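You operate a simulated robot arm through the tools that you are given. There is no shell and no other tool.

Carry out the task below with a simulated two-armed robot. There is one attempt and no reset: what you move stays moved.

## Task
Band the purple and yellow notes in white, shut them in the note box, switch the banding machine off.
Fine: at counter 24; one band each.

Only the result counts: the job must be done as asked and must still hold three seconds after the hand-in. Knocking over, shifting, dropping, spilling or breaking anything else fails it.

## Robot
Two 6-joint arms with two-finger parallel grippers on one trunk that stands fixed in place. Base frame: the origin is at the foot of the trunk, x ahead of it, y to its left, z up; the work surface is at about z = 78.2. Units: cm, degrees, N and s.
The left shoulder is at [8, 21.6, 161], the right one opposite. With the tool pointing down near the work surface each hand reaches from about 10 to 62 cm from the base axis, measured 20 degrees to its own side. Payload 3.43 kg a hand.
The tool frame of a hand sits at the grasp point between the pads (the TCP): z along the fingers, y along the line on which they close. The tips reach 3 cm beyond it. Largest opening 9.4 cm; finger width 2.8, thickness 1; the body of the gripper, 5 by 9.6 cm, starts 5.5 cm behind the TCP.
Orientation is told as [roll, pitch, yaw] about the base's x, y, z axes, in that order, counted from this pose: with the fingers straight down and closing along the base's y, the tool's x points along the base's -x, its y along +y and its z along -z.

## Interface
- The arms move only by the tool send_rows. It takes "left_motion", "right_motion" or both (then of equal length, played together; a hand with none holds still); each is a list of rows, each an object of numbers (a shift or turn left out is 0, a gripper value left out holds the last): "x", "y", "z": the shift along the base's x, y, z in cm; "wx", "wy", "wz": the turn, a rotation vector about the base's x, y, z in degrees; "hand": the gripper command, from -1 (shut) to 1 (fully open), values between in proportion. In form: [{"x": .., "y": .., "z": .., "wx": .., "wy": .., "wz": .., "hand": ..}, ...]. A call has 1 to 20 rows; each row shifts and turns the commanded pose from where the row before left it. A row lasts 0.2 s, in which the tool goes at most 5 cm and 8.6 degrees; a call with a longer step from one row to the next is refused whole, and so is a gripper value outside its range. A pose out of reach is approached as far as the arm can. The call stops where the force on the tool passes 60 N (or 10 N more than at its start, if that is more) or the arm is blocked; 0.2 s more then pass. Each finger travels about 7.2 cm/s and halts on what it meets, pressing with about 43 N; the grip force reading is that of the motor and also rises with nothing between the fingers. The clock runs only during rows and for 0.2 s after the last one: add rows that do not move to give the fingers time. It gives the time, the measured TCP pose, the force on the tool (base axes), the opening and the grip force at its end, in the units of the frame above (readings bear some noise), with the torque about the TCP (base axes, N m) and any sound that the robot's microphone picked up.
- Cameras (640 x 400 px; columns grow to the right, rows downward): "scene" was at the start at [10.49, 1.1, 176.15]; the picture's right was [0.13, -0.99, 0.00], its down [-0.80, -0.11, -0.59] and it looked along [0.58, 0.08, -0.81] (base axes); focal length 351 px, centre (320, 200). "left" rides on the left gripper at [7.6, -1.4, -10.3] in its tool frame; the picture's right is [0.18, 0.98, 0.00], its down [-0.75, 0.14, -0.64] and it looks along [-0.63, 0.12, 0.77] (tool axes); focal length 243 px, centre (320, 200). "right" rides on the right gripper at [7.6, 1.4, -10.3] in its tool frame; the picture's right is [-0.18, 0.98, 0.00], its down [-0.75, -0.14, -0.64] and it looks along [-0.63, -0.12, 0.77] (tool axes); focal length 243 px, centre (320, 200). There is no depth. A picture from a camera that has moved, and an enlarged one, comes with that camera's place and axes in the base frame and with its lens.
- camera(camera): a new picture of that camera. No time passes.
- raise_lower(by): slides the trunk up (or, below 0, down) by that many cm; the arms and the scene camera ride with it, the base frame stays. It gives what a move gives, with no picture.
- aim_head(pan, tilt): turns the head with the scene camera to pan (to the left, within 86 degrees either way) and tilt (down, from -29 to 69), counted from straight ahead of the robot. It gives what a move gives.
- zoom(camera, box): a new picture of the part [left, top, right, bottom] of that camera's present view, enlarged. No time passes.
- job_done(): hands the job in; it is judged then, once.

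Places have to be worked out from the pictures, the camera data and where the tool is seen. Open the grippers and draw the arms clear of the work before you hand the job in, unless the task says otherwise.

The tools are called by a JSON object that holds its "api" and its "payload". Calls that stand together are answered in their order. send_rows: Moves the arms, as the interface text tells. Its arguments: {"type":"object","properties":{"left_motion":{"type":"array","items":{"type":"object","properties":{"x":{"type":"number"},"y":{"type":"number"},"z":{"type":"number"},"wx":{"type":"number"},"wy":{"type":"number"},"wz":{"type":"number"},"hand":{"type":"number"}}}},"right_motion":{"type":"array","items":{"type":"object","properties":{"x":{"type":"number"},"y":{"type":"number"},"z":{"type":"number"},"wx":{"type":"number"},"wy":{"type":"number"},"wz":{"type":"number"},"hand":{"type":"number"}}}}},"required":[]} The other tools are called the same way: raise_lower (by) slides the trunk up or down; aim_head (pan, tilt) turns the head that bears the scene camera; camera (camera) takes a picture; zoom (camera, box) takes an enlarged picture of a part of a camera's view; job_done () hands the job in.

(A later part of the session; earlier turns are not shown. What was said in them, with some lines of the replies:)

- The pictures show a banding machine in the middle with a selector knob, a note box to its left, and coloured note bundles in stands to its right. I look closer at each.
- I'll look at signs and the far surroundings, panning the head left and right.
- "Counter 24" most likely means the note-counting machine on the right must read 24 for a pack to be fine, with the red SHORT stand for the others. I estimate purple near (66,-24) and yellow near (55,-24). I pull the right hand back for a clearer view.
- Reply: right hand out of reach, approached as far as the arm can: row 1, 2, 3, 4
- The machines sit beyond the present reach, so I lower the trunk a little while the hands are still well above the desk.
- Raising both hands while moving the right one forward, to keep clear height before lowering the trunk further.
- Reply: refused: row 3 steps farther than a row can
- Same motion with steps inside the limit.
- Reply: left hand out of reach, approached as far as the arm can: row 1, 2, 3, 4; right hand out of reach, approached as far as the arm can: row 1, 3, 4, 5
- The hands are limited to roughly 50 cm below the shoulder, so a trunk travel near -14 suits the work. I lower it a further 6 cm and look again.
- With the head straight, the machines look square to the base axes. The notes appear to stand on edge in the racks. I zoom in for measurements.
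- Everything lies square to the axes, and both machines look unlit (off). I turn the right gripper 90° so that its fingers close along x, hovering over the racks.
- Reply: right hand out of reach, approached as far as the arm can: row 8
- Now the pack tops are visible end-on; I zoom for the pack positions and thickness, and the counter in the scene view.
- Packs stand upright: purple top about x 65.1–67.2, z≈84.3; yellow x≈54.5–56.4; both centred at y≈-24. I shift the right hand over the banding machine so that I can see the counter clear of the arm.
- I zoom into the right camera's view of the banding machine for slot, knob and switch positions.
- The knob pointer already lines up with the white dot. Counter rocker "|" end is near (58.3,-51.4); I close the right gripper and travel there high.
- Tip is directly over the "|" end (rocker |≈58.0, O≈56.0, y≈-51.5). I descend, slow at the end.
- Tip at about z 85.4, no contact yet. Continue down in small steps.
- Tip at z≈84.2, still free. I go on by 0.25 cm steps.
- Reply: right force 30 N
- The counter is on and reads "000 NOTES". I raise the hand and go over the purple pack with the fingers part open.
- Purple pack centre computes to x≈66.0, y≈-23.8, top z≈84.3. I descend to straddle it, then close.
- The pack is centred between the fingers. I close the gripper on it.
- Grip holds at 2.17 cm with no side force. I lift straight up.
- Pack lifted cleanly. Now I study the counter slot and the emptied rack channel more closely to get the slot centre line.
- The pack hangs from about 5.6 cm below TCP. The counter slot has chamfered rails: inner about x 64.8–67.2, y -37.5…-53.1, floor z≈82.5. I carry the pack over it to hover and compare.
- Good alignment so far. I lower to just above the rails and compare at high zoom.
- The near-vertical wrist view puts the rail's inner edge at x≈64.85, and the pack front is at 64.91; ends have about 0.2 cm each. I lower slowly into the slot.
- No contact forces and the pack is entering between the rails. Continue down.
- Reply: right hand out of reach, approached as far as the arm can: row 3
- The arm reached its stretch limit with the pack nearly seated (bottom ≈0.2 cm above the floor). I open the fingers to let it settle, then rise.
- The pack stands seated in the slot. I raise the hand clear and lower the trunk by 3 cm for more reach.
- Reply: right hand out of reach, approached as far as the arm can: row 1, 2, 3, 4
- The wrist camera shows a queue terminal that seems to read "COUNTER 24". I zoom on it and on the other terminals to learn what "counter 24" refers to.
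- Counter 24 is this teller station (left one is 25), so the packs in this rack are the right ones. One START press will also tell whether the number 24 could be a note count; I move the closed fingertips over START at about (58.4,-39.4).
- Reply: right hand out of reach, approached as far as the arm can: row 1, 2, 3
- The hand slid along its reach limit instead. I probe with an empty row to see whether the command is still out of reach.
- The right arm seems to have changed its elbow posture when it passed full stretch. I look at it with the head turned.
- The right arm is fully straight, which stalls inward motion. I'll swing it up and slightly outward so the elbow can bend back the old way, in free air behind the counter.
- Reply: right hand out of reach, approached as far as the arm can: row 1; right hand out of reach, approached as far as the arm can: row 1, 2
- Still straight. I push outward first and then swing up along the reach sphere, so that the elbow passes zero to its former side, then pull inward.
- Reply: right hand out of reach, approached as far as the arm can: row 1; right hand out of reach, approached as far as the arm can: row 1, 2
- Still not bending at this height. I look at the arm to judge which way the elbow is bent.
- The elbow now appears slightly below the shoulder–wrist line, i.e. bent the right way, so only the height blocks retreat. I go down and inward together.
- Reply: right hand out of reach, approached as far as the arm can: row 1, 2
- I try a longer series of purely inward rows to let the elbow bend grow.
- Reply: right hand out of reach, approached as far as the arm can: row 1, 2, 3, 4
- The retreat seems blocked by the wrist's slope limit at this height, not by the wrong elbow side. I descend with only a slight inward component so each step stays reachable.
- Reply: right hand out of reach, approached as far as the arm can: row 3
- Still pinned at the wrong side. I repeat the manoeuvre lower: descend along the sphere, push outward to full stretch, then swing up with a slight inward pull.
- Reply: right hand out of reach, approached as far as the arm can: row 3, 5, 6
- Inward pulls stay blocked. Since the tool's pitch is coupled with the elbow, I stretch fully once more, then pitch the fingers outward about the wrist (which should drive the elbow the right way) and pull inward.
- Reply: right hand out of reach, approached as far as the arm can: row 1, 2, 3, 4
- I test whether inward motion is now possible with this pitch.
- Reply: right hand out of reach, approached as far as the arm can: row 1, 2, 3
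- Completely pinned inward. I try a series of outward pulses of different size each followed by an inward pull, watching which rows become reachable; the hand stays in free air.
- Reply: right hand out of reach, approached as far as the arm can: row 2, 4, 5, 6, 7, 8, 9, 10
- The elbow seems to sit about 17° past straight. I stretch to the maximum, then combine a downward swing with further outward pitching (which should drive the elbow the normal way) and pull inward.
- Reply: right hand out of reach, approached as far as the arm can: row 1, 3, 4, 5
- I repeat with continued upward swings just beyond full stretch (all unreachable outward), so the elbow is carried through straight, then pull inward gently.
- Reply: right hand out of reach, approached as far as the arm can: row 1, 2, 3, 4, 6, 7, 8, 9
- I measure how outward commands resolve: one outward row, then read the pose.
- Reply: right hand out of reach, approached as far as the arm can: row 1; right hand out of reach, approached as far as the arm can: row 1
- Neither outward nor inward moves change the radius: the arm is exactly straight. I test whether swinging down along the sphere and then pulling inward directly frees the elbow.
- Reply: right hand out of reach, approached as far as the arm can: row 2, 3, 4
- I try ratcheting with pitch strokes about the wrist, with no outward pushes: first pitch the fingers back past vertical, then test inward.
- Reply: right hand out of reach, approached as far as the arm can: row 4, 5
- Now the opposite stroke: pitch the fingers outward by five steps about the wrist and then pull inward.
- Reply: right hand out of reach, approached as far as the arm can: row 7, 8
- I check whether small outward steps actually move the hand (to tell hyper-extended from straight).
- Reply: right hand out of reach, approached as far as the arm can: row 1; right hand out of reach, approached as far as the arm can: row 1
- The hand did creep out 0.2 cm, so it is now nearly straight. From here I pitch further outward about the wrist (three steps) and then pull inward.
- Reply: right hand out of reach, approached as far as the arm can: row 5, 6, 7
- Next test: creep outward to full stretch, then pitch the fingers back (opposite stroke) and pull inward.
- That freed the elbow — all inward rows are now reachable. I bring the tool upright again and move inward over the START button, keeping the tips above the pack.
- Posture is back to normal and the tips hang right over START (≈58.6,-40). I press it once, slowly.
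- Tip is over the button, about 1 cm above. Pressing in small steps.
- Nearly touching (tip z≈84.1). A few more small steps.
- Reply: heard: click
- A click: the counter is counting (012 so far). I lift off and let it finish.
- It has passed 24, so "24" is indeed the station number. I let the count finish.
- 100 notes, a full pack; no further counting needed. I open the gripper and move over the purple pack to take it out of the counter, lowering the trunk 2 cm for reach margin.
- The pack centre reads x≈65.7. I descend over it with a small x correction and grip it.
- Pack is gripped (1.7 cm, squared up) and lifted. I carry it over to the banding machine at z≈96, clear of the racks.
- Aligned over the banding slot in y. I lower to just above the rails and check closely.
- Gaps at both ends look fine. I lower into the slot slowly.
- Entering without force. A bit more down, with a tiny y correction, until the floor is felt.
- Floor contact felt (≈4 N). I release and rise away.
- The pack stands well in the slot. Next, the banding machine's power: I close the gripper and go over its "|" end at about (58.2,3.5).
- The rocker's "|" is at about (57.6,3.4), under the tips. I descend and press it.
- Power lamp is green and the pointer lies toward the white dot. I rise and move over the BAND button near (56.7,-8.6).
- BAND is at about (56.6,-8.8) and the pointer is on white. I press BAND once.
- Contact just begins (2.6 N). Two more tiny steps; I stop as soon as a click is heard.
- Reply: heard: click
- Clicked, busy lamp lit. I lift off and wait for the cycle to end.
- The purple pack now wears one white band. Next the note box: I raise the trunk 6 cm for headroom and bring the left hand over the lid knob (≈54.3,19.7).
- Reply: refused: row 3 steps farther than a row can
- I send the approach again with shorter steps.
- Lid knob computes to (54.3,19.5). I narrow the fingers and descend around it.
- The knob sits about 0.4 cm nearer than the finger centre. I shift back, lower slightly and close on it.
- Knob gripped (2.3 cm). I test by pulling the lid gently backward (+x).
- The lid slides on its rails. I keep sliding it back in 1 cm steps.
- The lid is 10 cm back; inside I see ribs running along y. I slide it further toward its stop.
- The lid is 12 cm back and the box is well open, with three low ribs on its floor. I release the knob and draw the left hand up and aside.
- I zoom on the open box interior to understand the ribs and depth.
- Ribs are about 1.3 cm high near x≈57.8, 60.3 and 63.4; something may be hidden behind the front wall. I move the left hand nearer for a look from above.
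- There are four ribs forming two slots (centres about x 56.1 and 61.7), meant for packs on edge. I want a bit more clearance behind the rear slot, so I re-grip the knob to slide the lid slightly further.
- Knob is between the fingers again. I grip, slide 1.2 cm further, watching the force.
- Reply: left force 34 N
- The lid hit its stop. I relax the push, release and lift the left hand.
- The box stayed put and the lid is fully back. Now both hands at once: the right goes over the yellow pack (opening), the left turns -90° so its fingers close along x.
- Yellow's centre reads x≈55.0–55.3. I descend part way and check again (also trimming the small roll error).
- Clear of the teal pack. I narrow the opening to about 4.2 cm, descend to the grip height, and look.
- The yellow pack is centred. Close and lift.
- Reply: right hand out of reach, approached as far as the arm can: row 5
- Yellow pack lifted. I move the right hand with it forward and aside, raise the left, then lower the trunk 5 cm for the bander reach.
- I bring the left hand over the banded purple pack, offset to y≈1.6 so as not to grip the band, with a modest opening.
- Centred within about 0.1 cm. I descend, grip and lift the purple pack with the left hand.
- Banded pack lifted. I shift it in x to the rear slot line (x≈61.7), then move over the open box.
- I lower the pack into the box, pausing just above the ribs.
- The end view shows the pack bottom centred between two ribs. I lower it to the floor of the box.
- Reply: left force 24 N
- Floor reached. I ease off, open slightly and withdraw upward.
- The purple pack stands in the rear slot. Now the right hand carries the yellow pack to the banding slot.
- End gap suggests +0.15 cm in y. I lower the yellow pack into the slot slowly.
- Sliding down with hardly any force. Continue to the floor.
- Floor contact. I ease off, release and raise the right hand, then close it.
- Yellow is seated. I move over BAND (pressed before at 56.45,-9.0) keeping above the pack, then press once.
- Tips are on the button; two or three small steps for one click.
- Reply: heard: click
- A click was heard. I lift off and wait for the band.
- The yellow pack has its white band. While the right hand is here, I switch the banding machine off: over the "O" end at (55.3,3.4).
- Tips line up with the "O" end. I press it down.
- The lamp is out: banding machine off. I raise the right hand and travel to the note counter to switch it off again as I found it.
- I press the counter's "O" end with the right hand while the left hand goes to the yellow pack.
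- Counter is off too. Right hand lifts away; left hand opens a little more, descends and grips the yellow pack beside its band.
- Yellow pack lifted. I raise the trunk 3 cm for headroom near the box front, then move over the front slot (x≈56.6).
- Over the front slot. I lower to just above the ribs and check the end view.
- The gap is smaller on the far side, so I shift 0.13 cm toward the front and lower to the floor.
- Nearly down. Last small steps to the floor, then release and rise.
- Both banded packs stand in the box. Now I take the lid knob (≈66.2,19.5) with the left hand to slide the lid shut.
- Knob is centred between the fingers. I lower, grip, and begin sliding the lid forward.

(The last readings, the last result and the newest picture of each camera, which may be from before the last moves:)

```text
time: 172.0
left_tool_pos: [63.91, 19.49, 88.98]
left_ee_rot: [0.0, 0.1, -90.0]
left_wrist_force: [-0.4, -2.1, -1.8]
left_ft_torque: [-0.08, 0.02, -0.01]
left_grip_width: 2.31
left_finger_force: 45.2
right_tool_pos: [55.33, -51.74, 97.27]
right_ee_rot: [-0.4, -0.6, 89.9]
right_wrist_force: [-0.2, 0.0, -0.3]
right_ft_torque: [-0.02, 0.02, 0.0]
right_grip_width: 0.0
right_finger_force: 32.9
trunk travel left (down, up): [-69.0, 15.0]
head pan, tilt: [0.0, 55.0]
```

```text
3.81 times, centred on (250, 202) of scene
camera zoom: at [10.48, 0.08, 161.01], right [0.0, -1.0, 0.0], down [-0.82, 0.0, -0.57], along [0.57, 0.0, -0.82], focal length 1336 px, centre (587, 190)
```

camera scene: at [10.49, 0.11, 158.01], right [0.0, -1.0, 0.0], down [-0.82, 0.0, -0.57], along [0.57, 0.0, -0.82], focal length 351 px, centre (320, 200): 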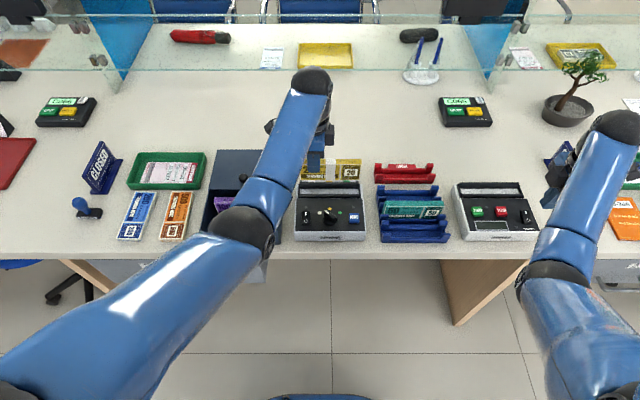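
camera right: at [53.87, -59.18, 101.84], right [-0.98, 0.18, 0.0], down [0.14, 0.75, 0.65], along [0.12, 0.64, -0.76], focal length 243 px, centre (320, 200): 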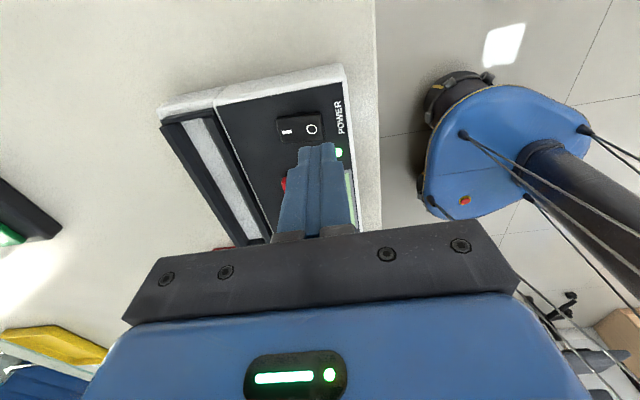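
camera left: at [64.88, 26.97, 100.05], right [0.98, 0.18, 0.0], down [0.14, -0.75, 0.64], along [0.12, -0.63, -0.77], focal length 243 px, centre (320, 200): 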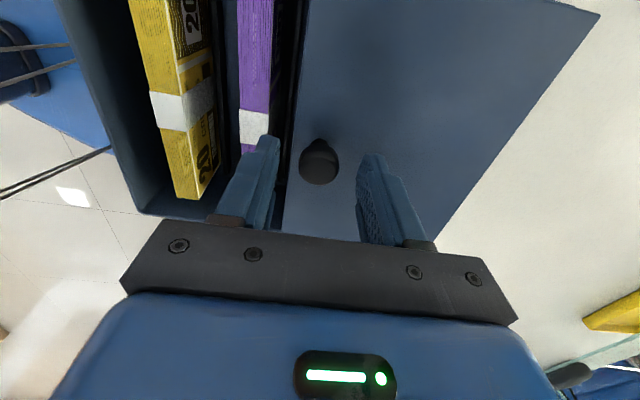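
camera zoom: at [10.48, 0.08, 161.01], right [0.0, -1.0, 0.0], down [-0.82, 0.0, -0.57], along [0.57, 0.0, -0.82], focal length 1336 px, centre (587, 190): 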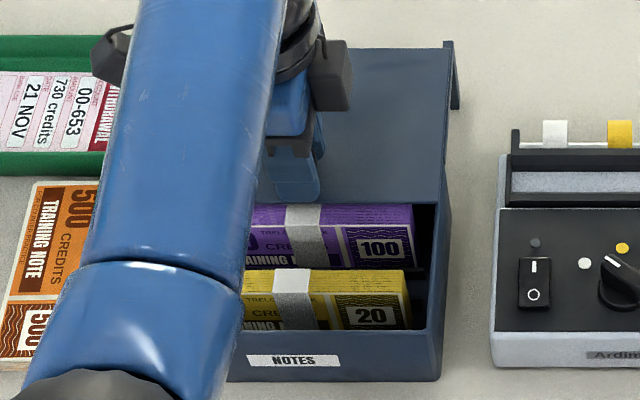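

The lid slides freely over the purple pack. I continue.

{"api": "send_rows", "payload": {"left_motion": [{"x": -0.8}, {"x": -0.8}, {"x": -0.8}, {"x": -0.8}, {"x": -0.8}, {}]}}

{"api": "zoom", "payload": {"camera": "scene", "box": [190, 150, 310, 255]}}

```text
time: 173.4
left_tool_pos: [59.93, 19.47, 88.9]
left_ee_rot: [-0.1, 0.0, -90.0]
left_wrist_force: [-0.8, -2.9, -1.0]
left_ft_torque: [-0.18, -0.02, -0.02]
left_grip_width: 2.33
left_finger_force: 44.8
right_tool_pos: [55.33, -51.68, 97.27]
right_ee_rot: [-0.4, -0.7, 89.9]
right_wrist_force: [0.2, -0.1, -0.4]
right_ft_torque: [-0.02, -0.01, -0.02]
right_grip_width: 0.0
right_finger_force: 33.2
trunk travel left (down, up): [-69.0, 15.0]
head pan, tilt: [0.0, 55.0]
```

```text
3.81 times, centred on (250, 202) of scene
camera zoom: at [10.48, 0.07, 161.01], right [0.0, -1.0, 0.0], down [-0.82, 0.0, -0.57], along [0.57, 0.0, -0.82], focal length 1336 px, centre (587, 190)
```

zoom: 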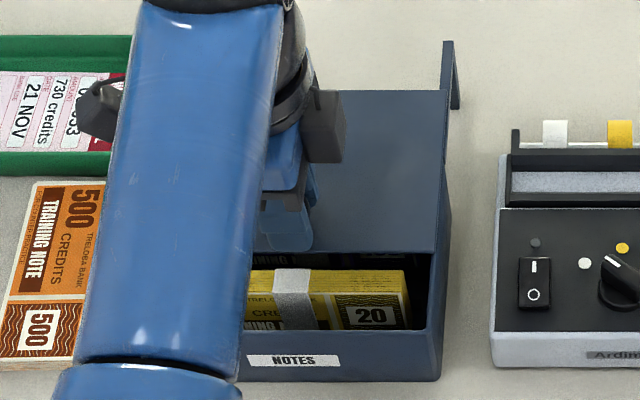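

Clears the purple pack. I continue over the yellow one toward the closed position (knob x≈53.9).

{"api": "send_rows", "payload": {"left_motion": [{"x": -0.8}, {"x": -0.8}, {"x": -0.8}, {"x": -0.8}, {"x": -0.8}, {"x": -0.7}, {"x": -0.6}, {"x": -0.3}, {}]}}

{"api": "zoom", "payload": {"camera": "scene", "box": [190, 150, 310, 255]}}

{"api": "camera", "payload": {"camera": "left"}}

```text
time: 175.4
left_tool_pos: [54.43, 19.5, 88.99]
left_ee_rot: [0.1, 0.0, -90.0]
left_wrist_force: [-0.2, -3.1, -2.3]
left_ft_torque: [-0.02, -0.02, 0.03]
left_grip_width: 2.3
left_finger_force: 45.1
right_tool_pos: [55.38, -51.7, 97.25]
right_ee_rot: [-0.3, -0.7, 90.1]
right_wrist_force: [0.0, 0.3, -0.3]
right_ft_torque: [-0.02, 0.0, 0.0]
right_grip_width: 0.01
right_finger_force: 33.4
trunk travel left (down, up): [-69.0, 15.0]
head pan, tilt: [0.0, 55.0]
```

```text
3.81 times, centred on (250, 202) of scene
camera zoom: at [10.5, 0.08, 161.01], right [0.0, -1.0, 0.0], down [-0.82, 0.0, -0.57], along [0.57, 0.0, -0.82], focal length 1336 px, centre (587, 190)
```

zoom: 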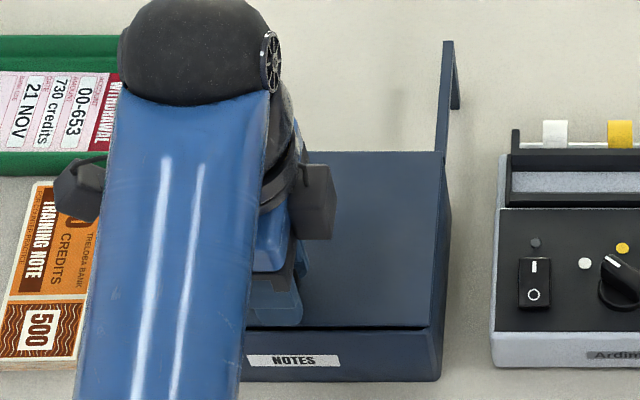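

```text
taken
camera left: at [52.98, 27.01, 99.12], right [0.98, 0.18, 0.0], down [0.14, -0.75, 0.64], along [0.12, -0.63, -0.77], focal length 243 px, centre (320, 200)
```

left: 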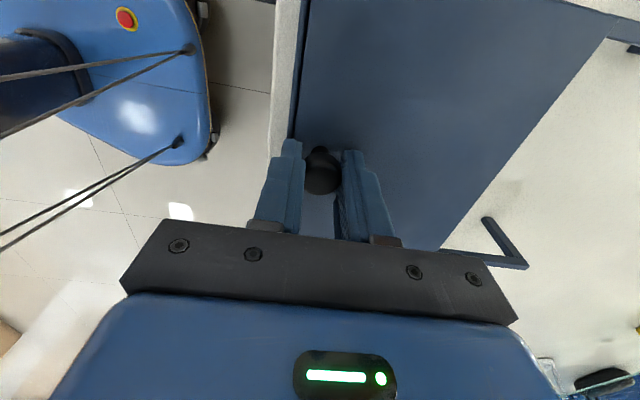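

A narrow slit is left. I push in small steps until the front stop is felt.

{"api": "send_rows", "payload": {"left_motion": [{"x": -0.25}, {"x": -0.25}, {"x": -0.25}, {"x": -0.25}, {}]}}

{"api": "zoom", "payload": {"camera": "left", "box": [240, 0, 440, 180]}}

{"api": "zoom", "payload": {"camera": "scene", "box": [190, 150, 310, 255]}}

```text
time: 176.6
left_tool_pos: [53.92, 19.57, 89.03]
left_ee_rot: [0.4, -0.1, -90.0]
left_wrist_force: [33.4, 0.1, 2.3]
left_ft_torque: [0.15, -0.28, -0.04]
left_grip_width: 2.3
left_finger_force: 45.0
right_tool_pos: [55.66, -51.55, 96.85]
right_ee_rot: [-0.2, -0.6, 90.0]
right_wrist_force: [0.6, -0.2, -1.0]
right_ft_torque: [0.01, -0.02, -0.01]
right_grip_width: 0.0
right_finger_force: 32.6
trunk travel left (down, up): [-69.0, 15.0]
head pan, tilt: [0.0, 55.0]
```

```text
2.22 times, centred on (340, 90) of left
camera zoom: at [52.48, 27.01, 99.11], right [0.98, 0.18, 0.01], down [0.14, -0.75, 0.64], along [0.12, -0.63, -0.77], focal length 539 px, centre (276, 444)
```

zoom: 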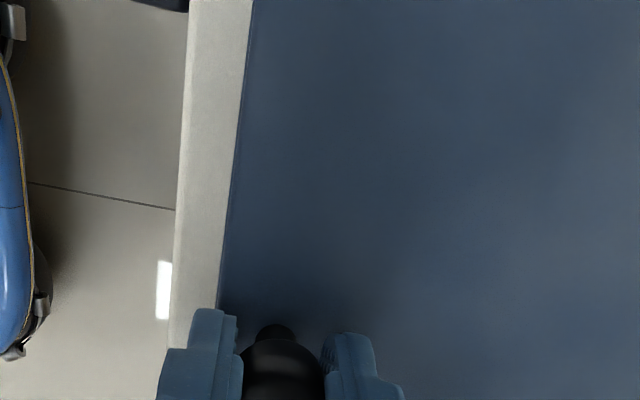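

```text
3.81 times, centred on (250, 202) of scene
camera zoom: at [11.18, 0.09, 160.98], right [0.0, -1.0, 0.0], down [-0.82, 0.0, -0.57], along [0.57, 0.0, -0.82], focal length 1336 px, centre (587, 190)
```

zoom: 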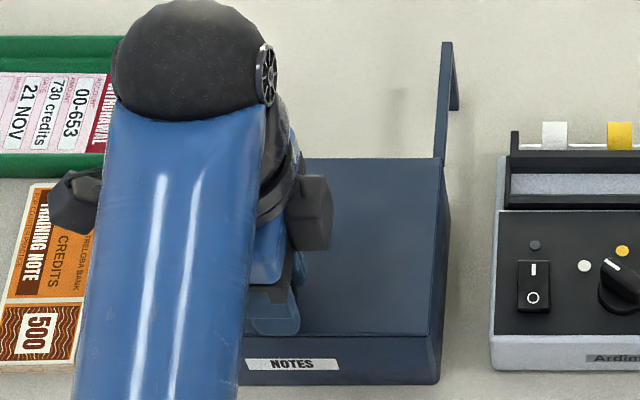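

The lid is at its front stop (33 N). I relax the push, open the fingers and rise, then check that the lid stays shut.

{"api": "send_rows", "payload": {"left_motion": [{"x": 0.4}, {"hand": -0.4}, {"hand": 0.1}, {}, {"z": 2}, {"z": 2.5}, {}]}}

{"api": "camera", "payload": {"camera": "left"}}

```text
time: 178.2
left_tool_pos: [54.16, 19.64, 92.72]
left_ee_rot: [0.1, -0.1, -89.9]
left_wrist_force: [-0.5, 0.0, 0.6]
left_ft_torque: [0.02, -0.03, 0.0]
left_grip_width: 5.17
left_finger_force: 0.2
left hand out of reach, approached as far as the arm can: row 6
right_tool_pos: [55.37, -51.81, 97.22]
right_ee_rot: [-0.4, -0.6, 90.1]
right_wrist_force: [0.0, 0.8, -0.2]
right_ft_torque: [-0.01, 0.01, 0.02]
right_grip_width: 0.0
right_finger_force: 33.3
trunk travel left (down, up): [-69.0, 15.0]
head pan, tilt: [0.0, 55.0]
```

```text
taken
camera left: at [52.69, 27.07, 102.86], right [0.98, 0.18, 0.0], down [0.14, -0.75, 0.64], along [0.12, -0.63, -0.77], focal length 243 px, centre (320, 200)
```

left: 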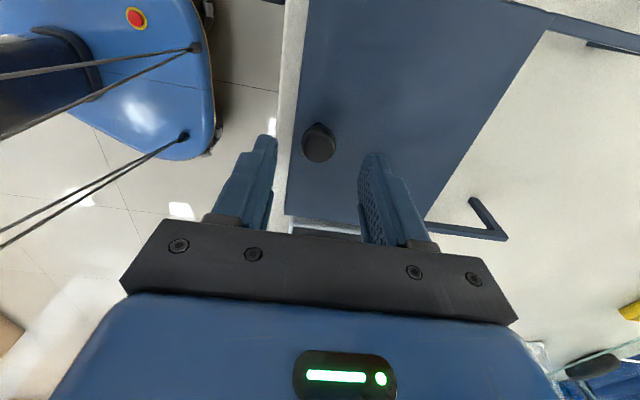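

The fingers are clear of the knob. I raise the trunk and move both hands away, then inspect everything.

{"api": "raise_lower", "payload": {"by": 9}}

{"api": "send_rows", "payload": {"left_motion": [{"x": 2, "y": 4}, {"x": 2, "y": 4}, {"x": 2, "y": 4}, {"x": 1, "y": 4}, {}], "right_motion": [{"x": 1, "y": -1, "hand": 0.5}, {"x": 1}, {}, {}, {}]}}

{"api": "camera", "payload": {"camera": "scene"}}

{"api": "zoom", "payload": {"camera": "scene", "box": [190, 150, 310, 255]}}

{"api": "zoom", "payload": {"camera": "scene", "box": [290, 160, 450, 260]}}

```text
time: 179.4
left_tool_pos: [54.0, 19.57, 101.6]
left_ee_rot: [0.0, 0.0, -90.0]
left_wrist_force: [0.0, -0.6, -0.1]
left_ft_torque: [0.0, 0.0, -0.02]
left_grip_width: 5.15
left_finger_force: 0.0
right_tool_pos: [55.31, -51.72, 106.13]
right_ee_rot: [-0.3, -0.7, 90.0]
right_wrist_force: [-0.5, 0.7, 0.0]
right_ft_torque: [-0.02, -0.02, -0.01]
right_grip_width: 0.0
right_finger_force: 32.8
trunk travel left (down, up): [-78.0, 6.0]
head pan, tilt: [0.0, 55.0]
```

```text
time: 180.6
left_tool_pos: [61.1, 35.49, 101.54]
left_ee_rot: [0.1, 0.1, -90.1]
left_wrist_force: [-0.6, -0.5, 0.7]
left_ft_torque: [0.01, -0.01, 0.0]
left_grip_width: 5.18
left_finger_force: 0.0
right_tool_pos: [57.19, -52.64, 106.34]
right_ee_rot: [-0.4, -0.7, 90.1]
right_wrist_force: [-0.2, 0.9, -0.5]
right_ft_torque: [0.0, 0.04, -0.03]
right_grip_width: 7.06
right_finger_force: 0.2
trunk travel left (down, up): [-78.0, 6.0]
head pan, tilt: [0.0, 55.0]
```

```text
taken
camera scene: at [10.46, 0.12, 170.01], right [0.0, -1.0, 0.0], down [-0.82, 0.0, -0.57], along [0.57, 0.0, -0.82], focal length 351 px, centre (320, 200)
```

scene: 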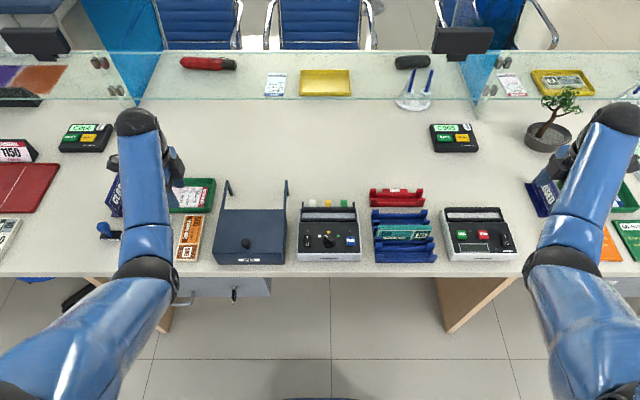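

```text
3.81 times, centred on (250, 202) of scene
camera zoom: at [10.46, 0.12, 170.01], right [0.0, -1.0, 0.0], down [-0.82, 0.0, -0.57], along [0.57, 0.0, -0.82], focal length 1336 px, centre (587, 190)
```

zoom: 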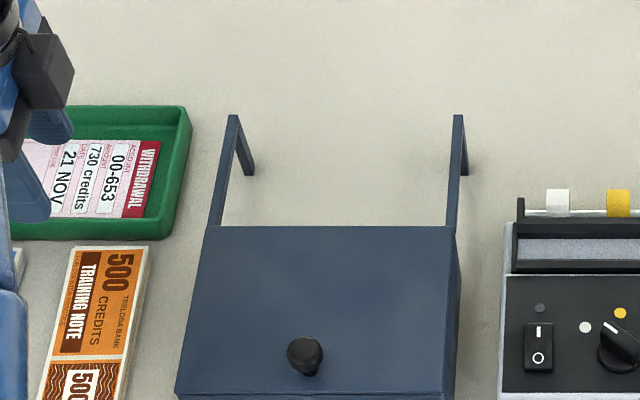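

```text
4.00 times, centred on (370, 210) of scene
camera zoom: at [10.46, 0.12, 170.01], right [0.0, -1.0, 0.0], down [-0.82, 0.0, -0.57], along [0.57, 0.0, -0.82], focal length 1403 px, centre (120, 160)
```

zoom: 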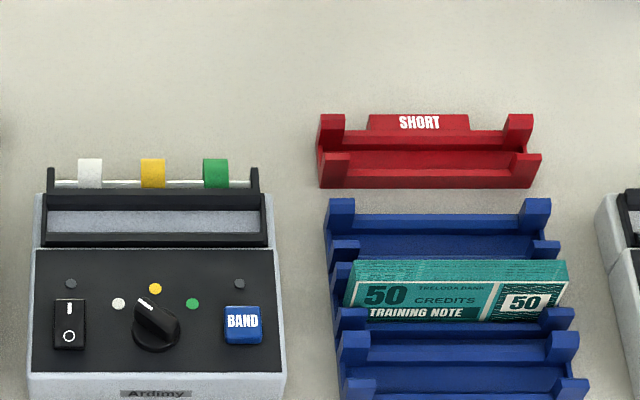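

Lid, racks and machines look right. A last closer look at the lid front edge and the counter.

{"api": "zoom", "payload": {"camera": "scene", "box": [205, 225, 295, 275]}}

{"api": "zoom", "payload": {"camera": "scene", "box": [430, 190, 540, 270]}}

```text
7.11 times, centred on (250, 250) of scene
camera zoom: at [10.46, 0.12, 170.01], right [0.0, -1.0, 0.0], down [-0.82, 0.0, -0.57], along [0.57, 0.0, -0.82], focal length 2495 px, centre (818, -156)
```

zoom: 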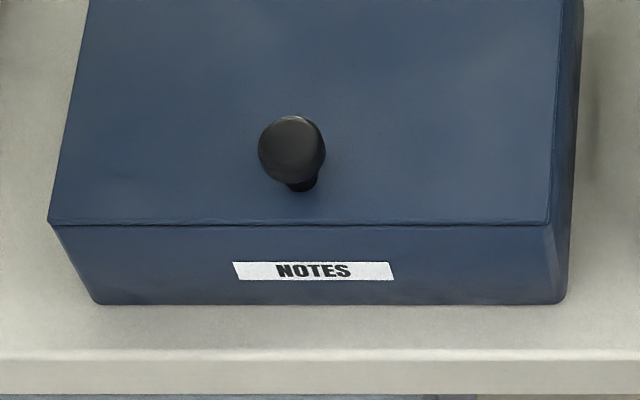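

```text
5.00 times, centred on (485, 230) of scene
camera zoom: at [10.46, 0.12, 170.01], right [0.0, -1.0, 0.0], down [-0.82, 0.0, -0.57], along [0.57, 0.0, -0.82], focal length 1754 px, centre (-505, 50)
```

zoom: 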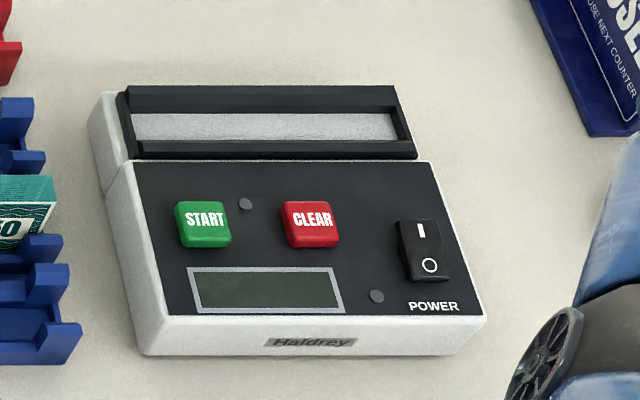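

The lid is flush and shut over both white-banded packs. Both machines are off, the grippers are open and the arms are clear, so I hand the job in.

{"api": "job_done", "payload": {}}

```text
The job is handed in.
```

The purple and yellow packs each have one white band and stand in the note box with the lid shut. The banding machine is off. I handed the job in with both grippers open and the arms clear of the work.

- **"Counter 24":** I took this as the teller station, because the queue terminal beside this rack is labelled COUNTER 24. Before I had read that label, I put the purple pack through the note-counting machine; it read 100. I did not count the yellow pack. I switched the counting machine off again afterwards, as I found it.
- **Band colour:** The selector already pointed at white, so I left it alone. Each pack got one press of BAND.
- **Other items:** In the last pictures the teal pack, the racks and the box were in their places, and I saw nothing knocked over.
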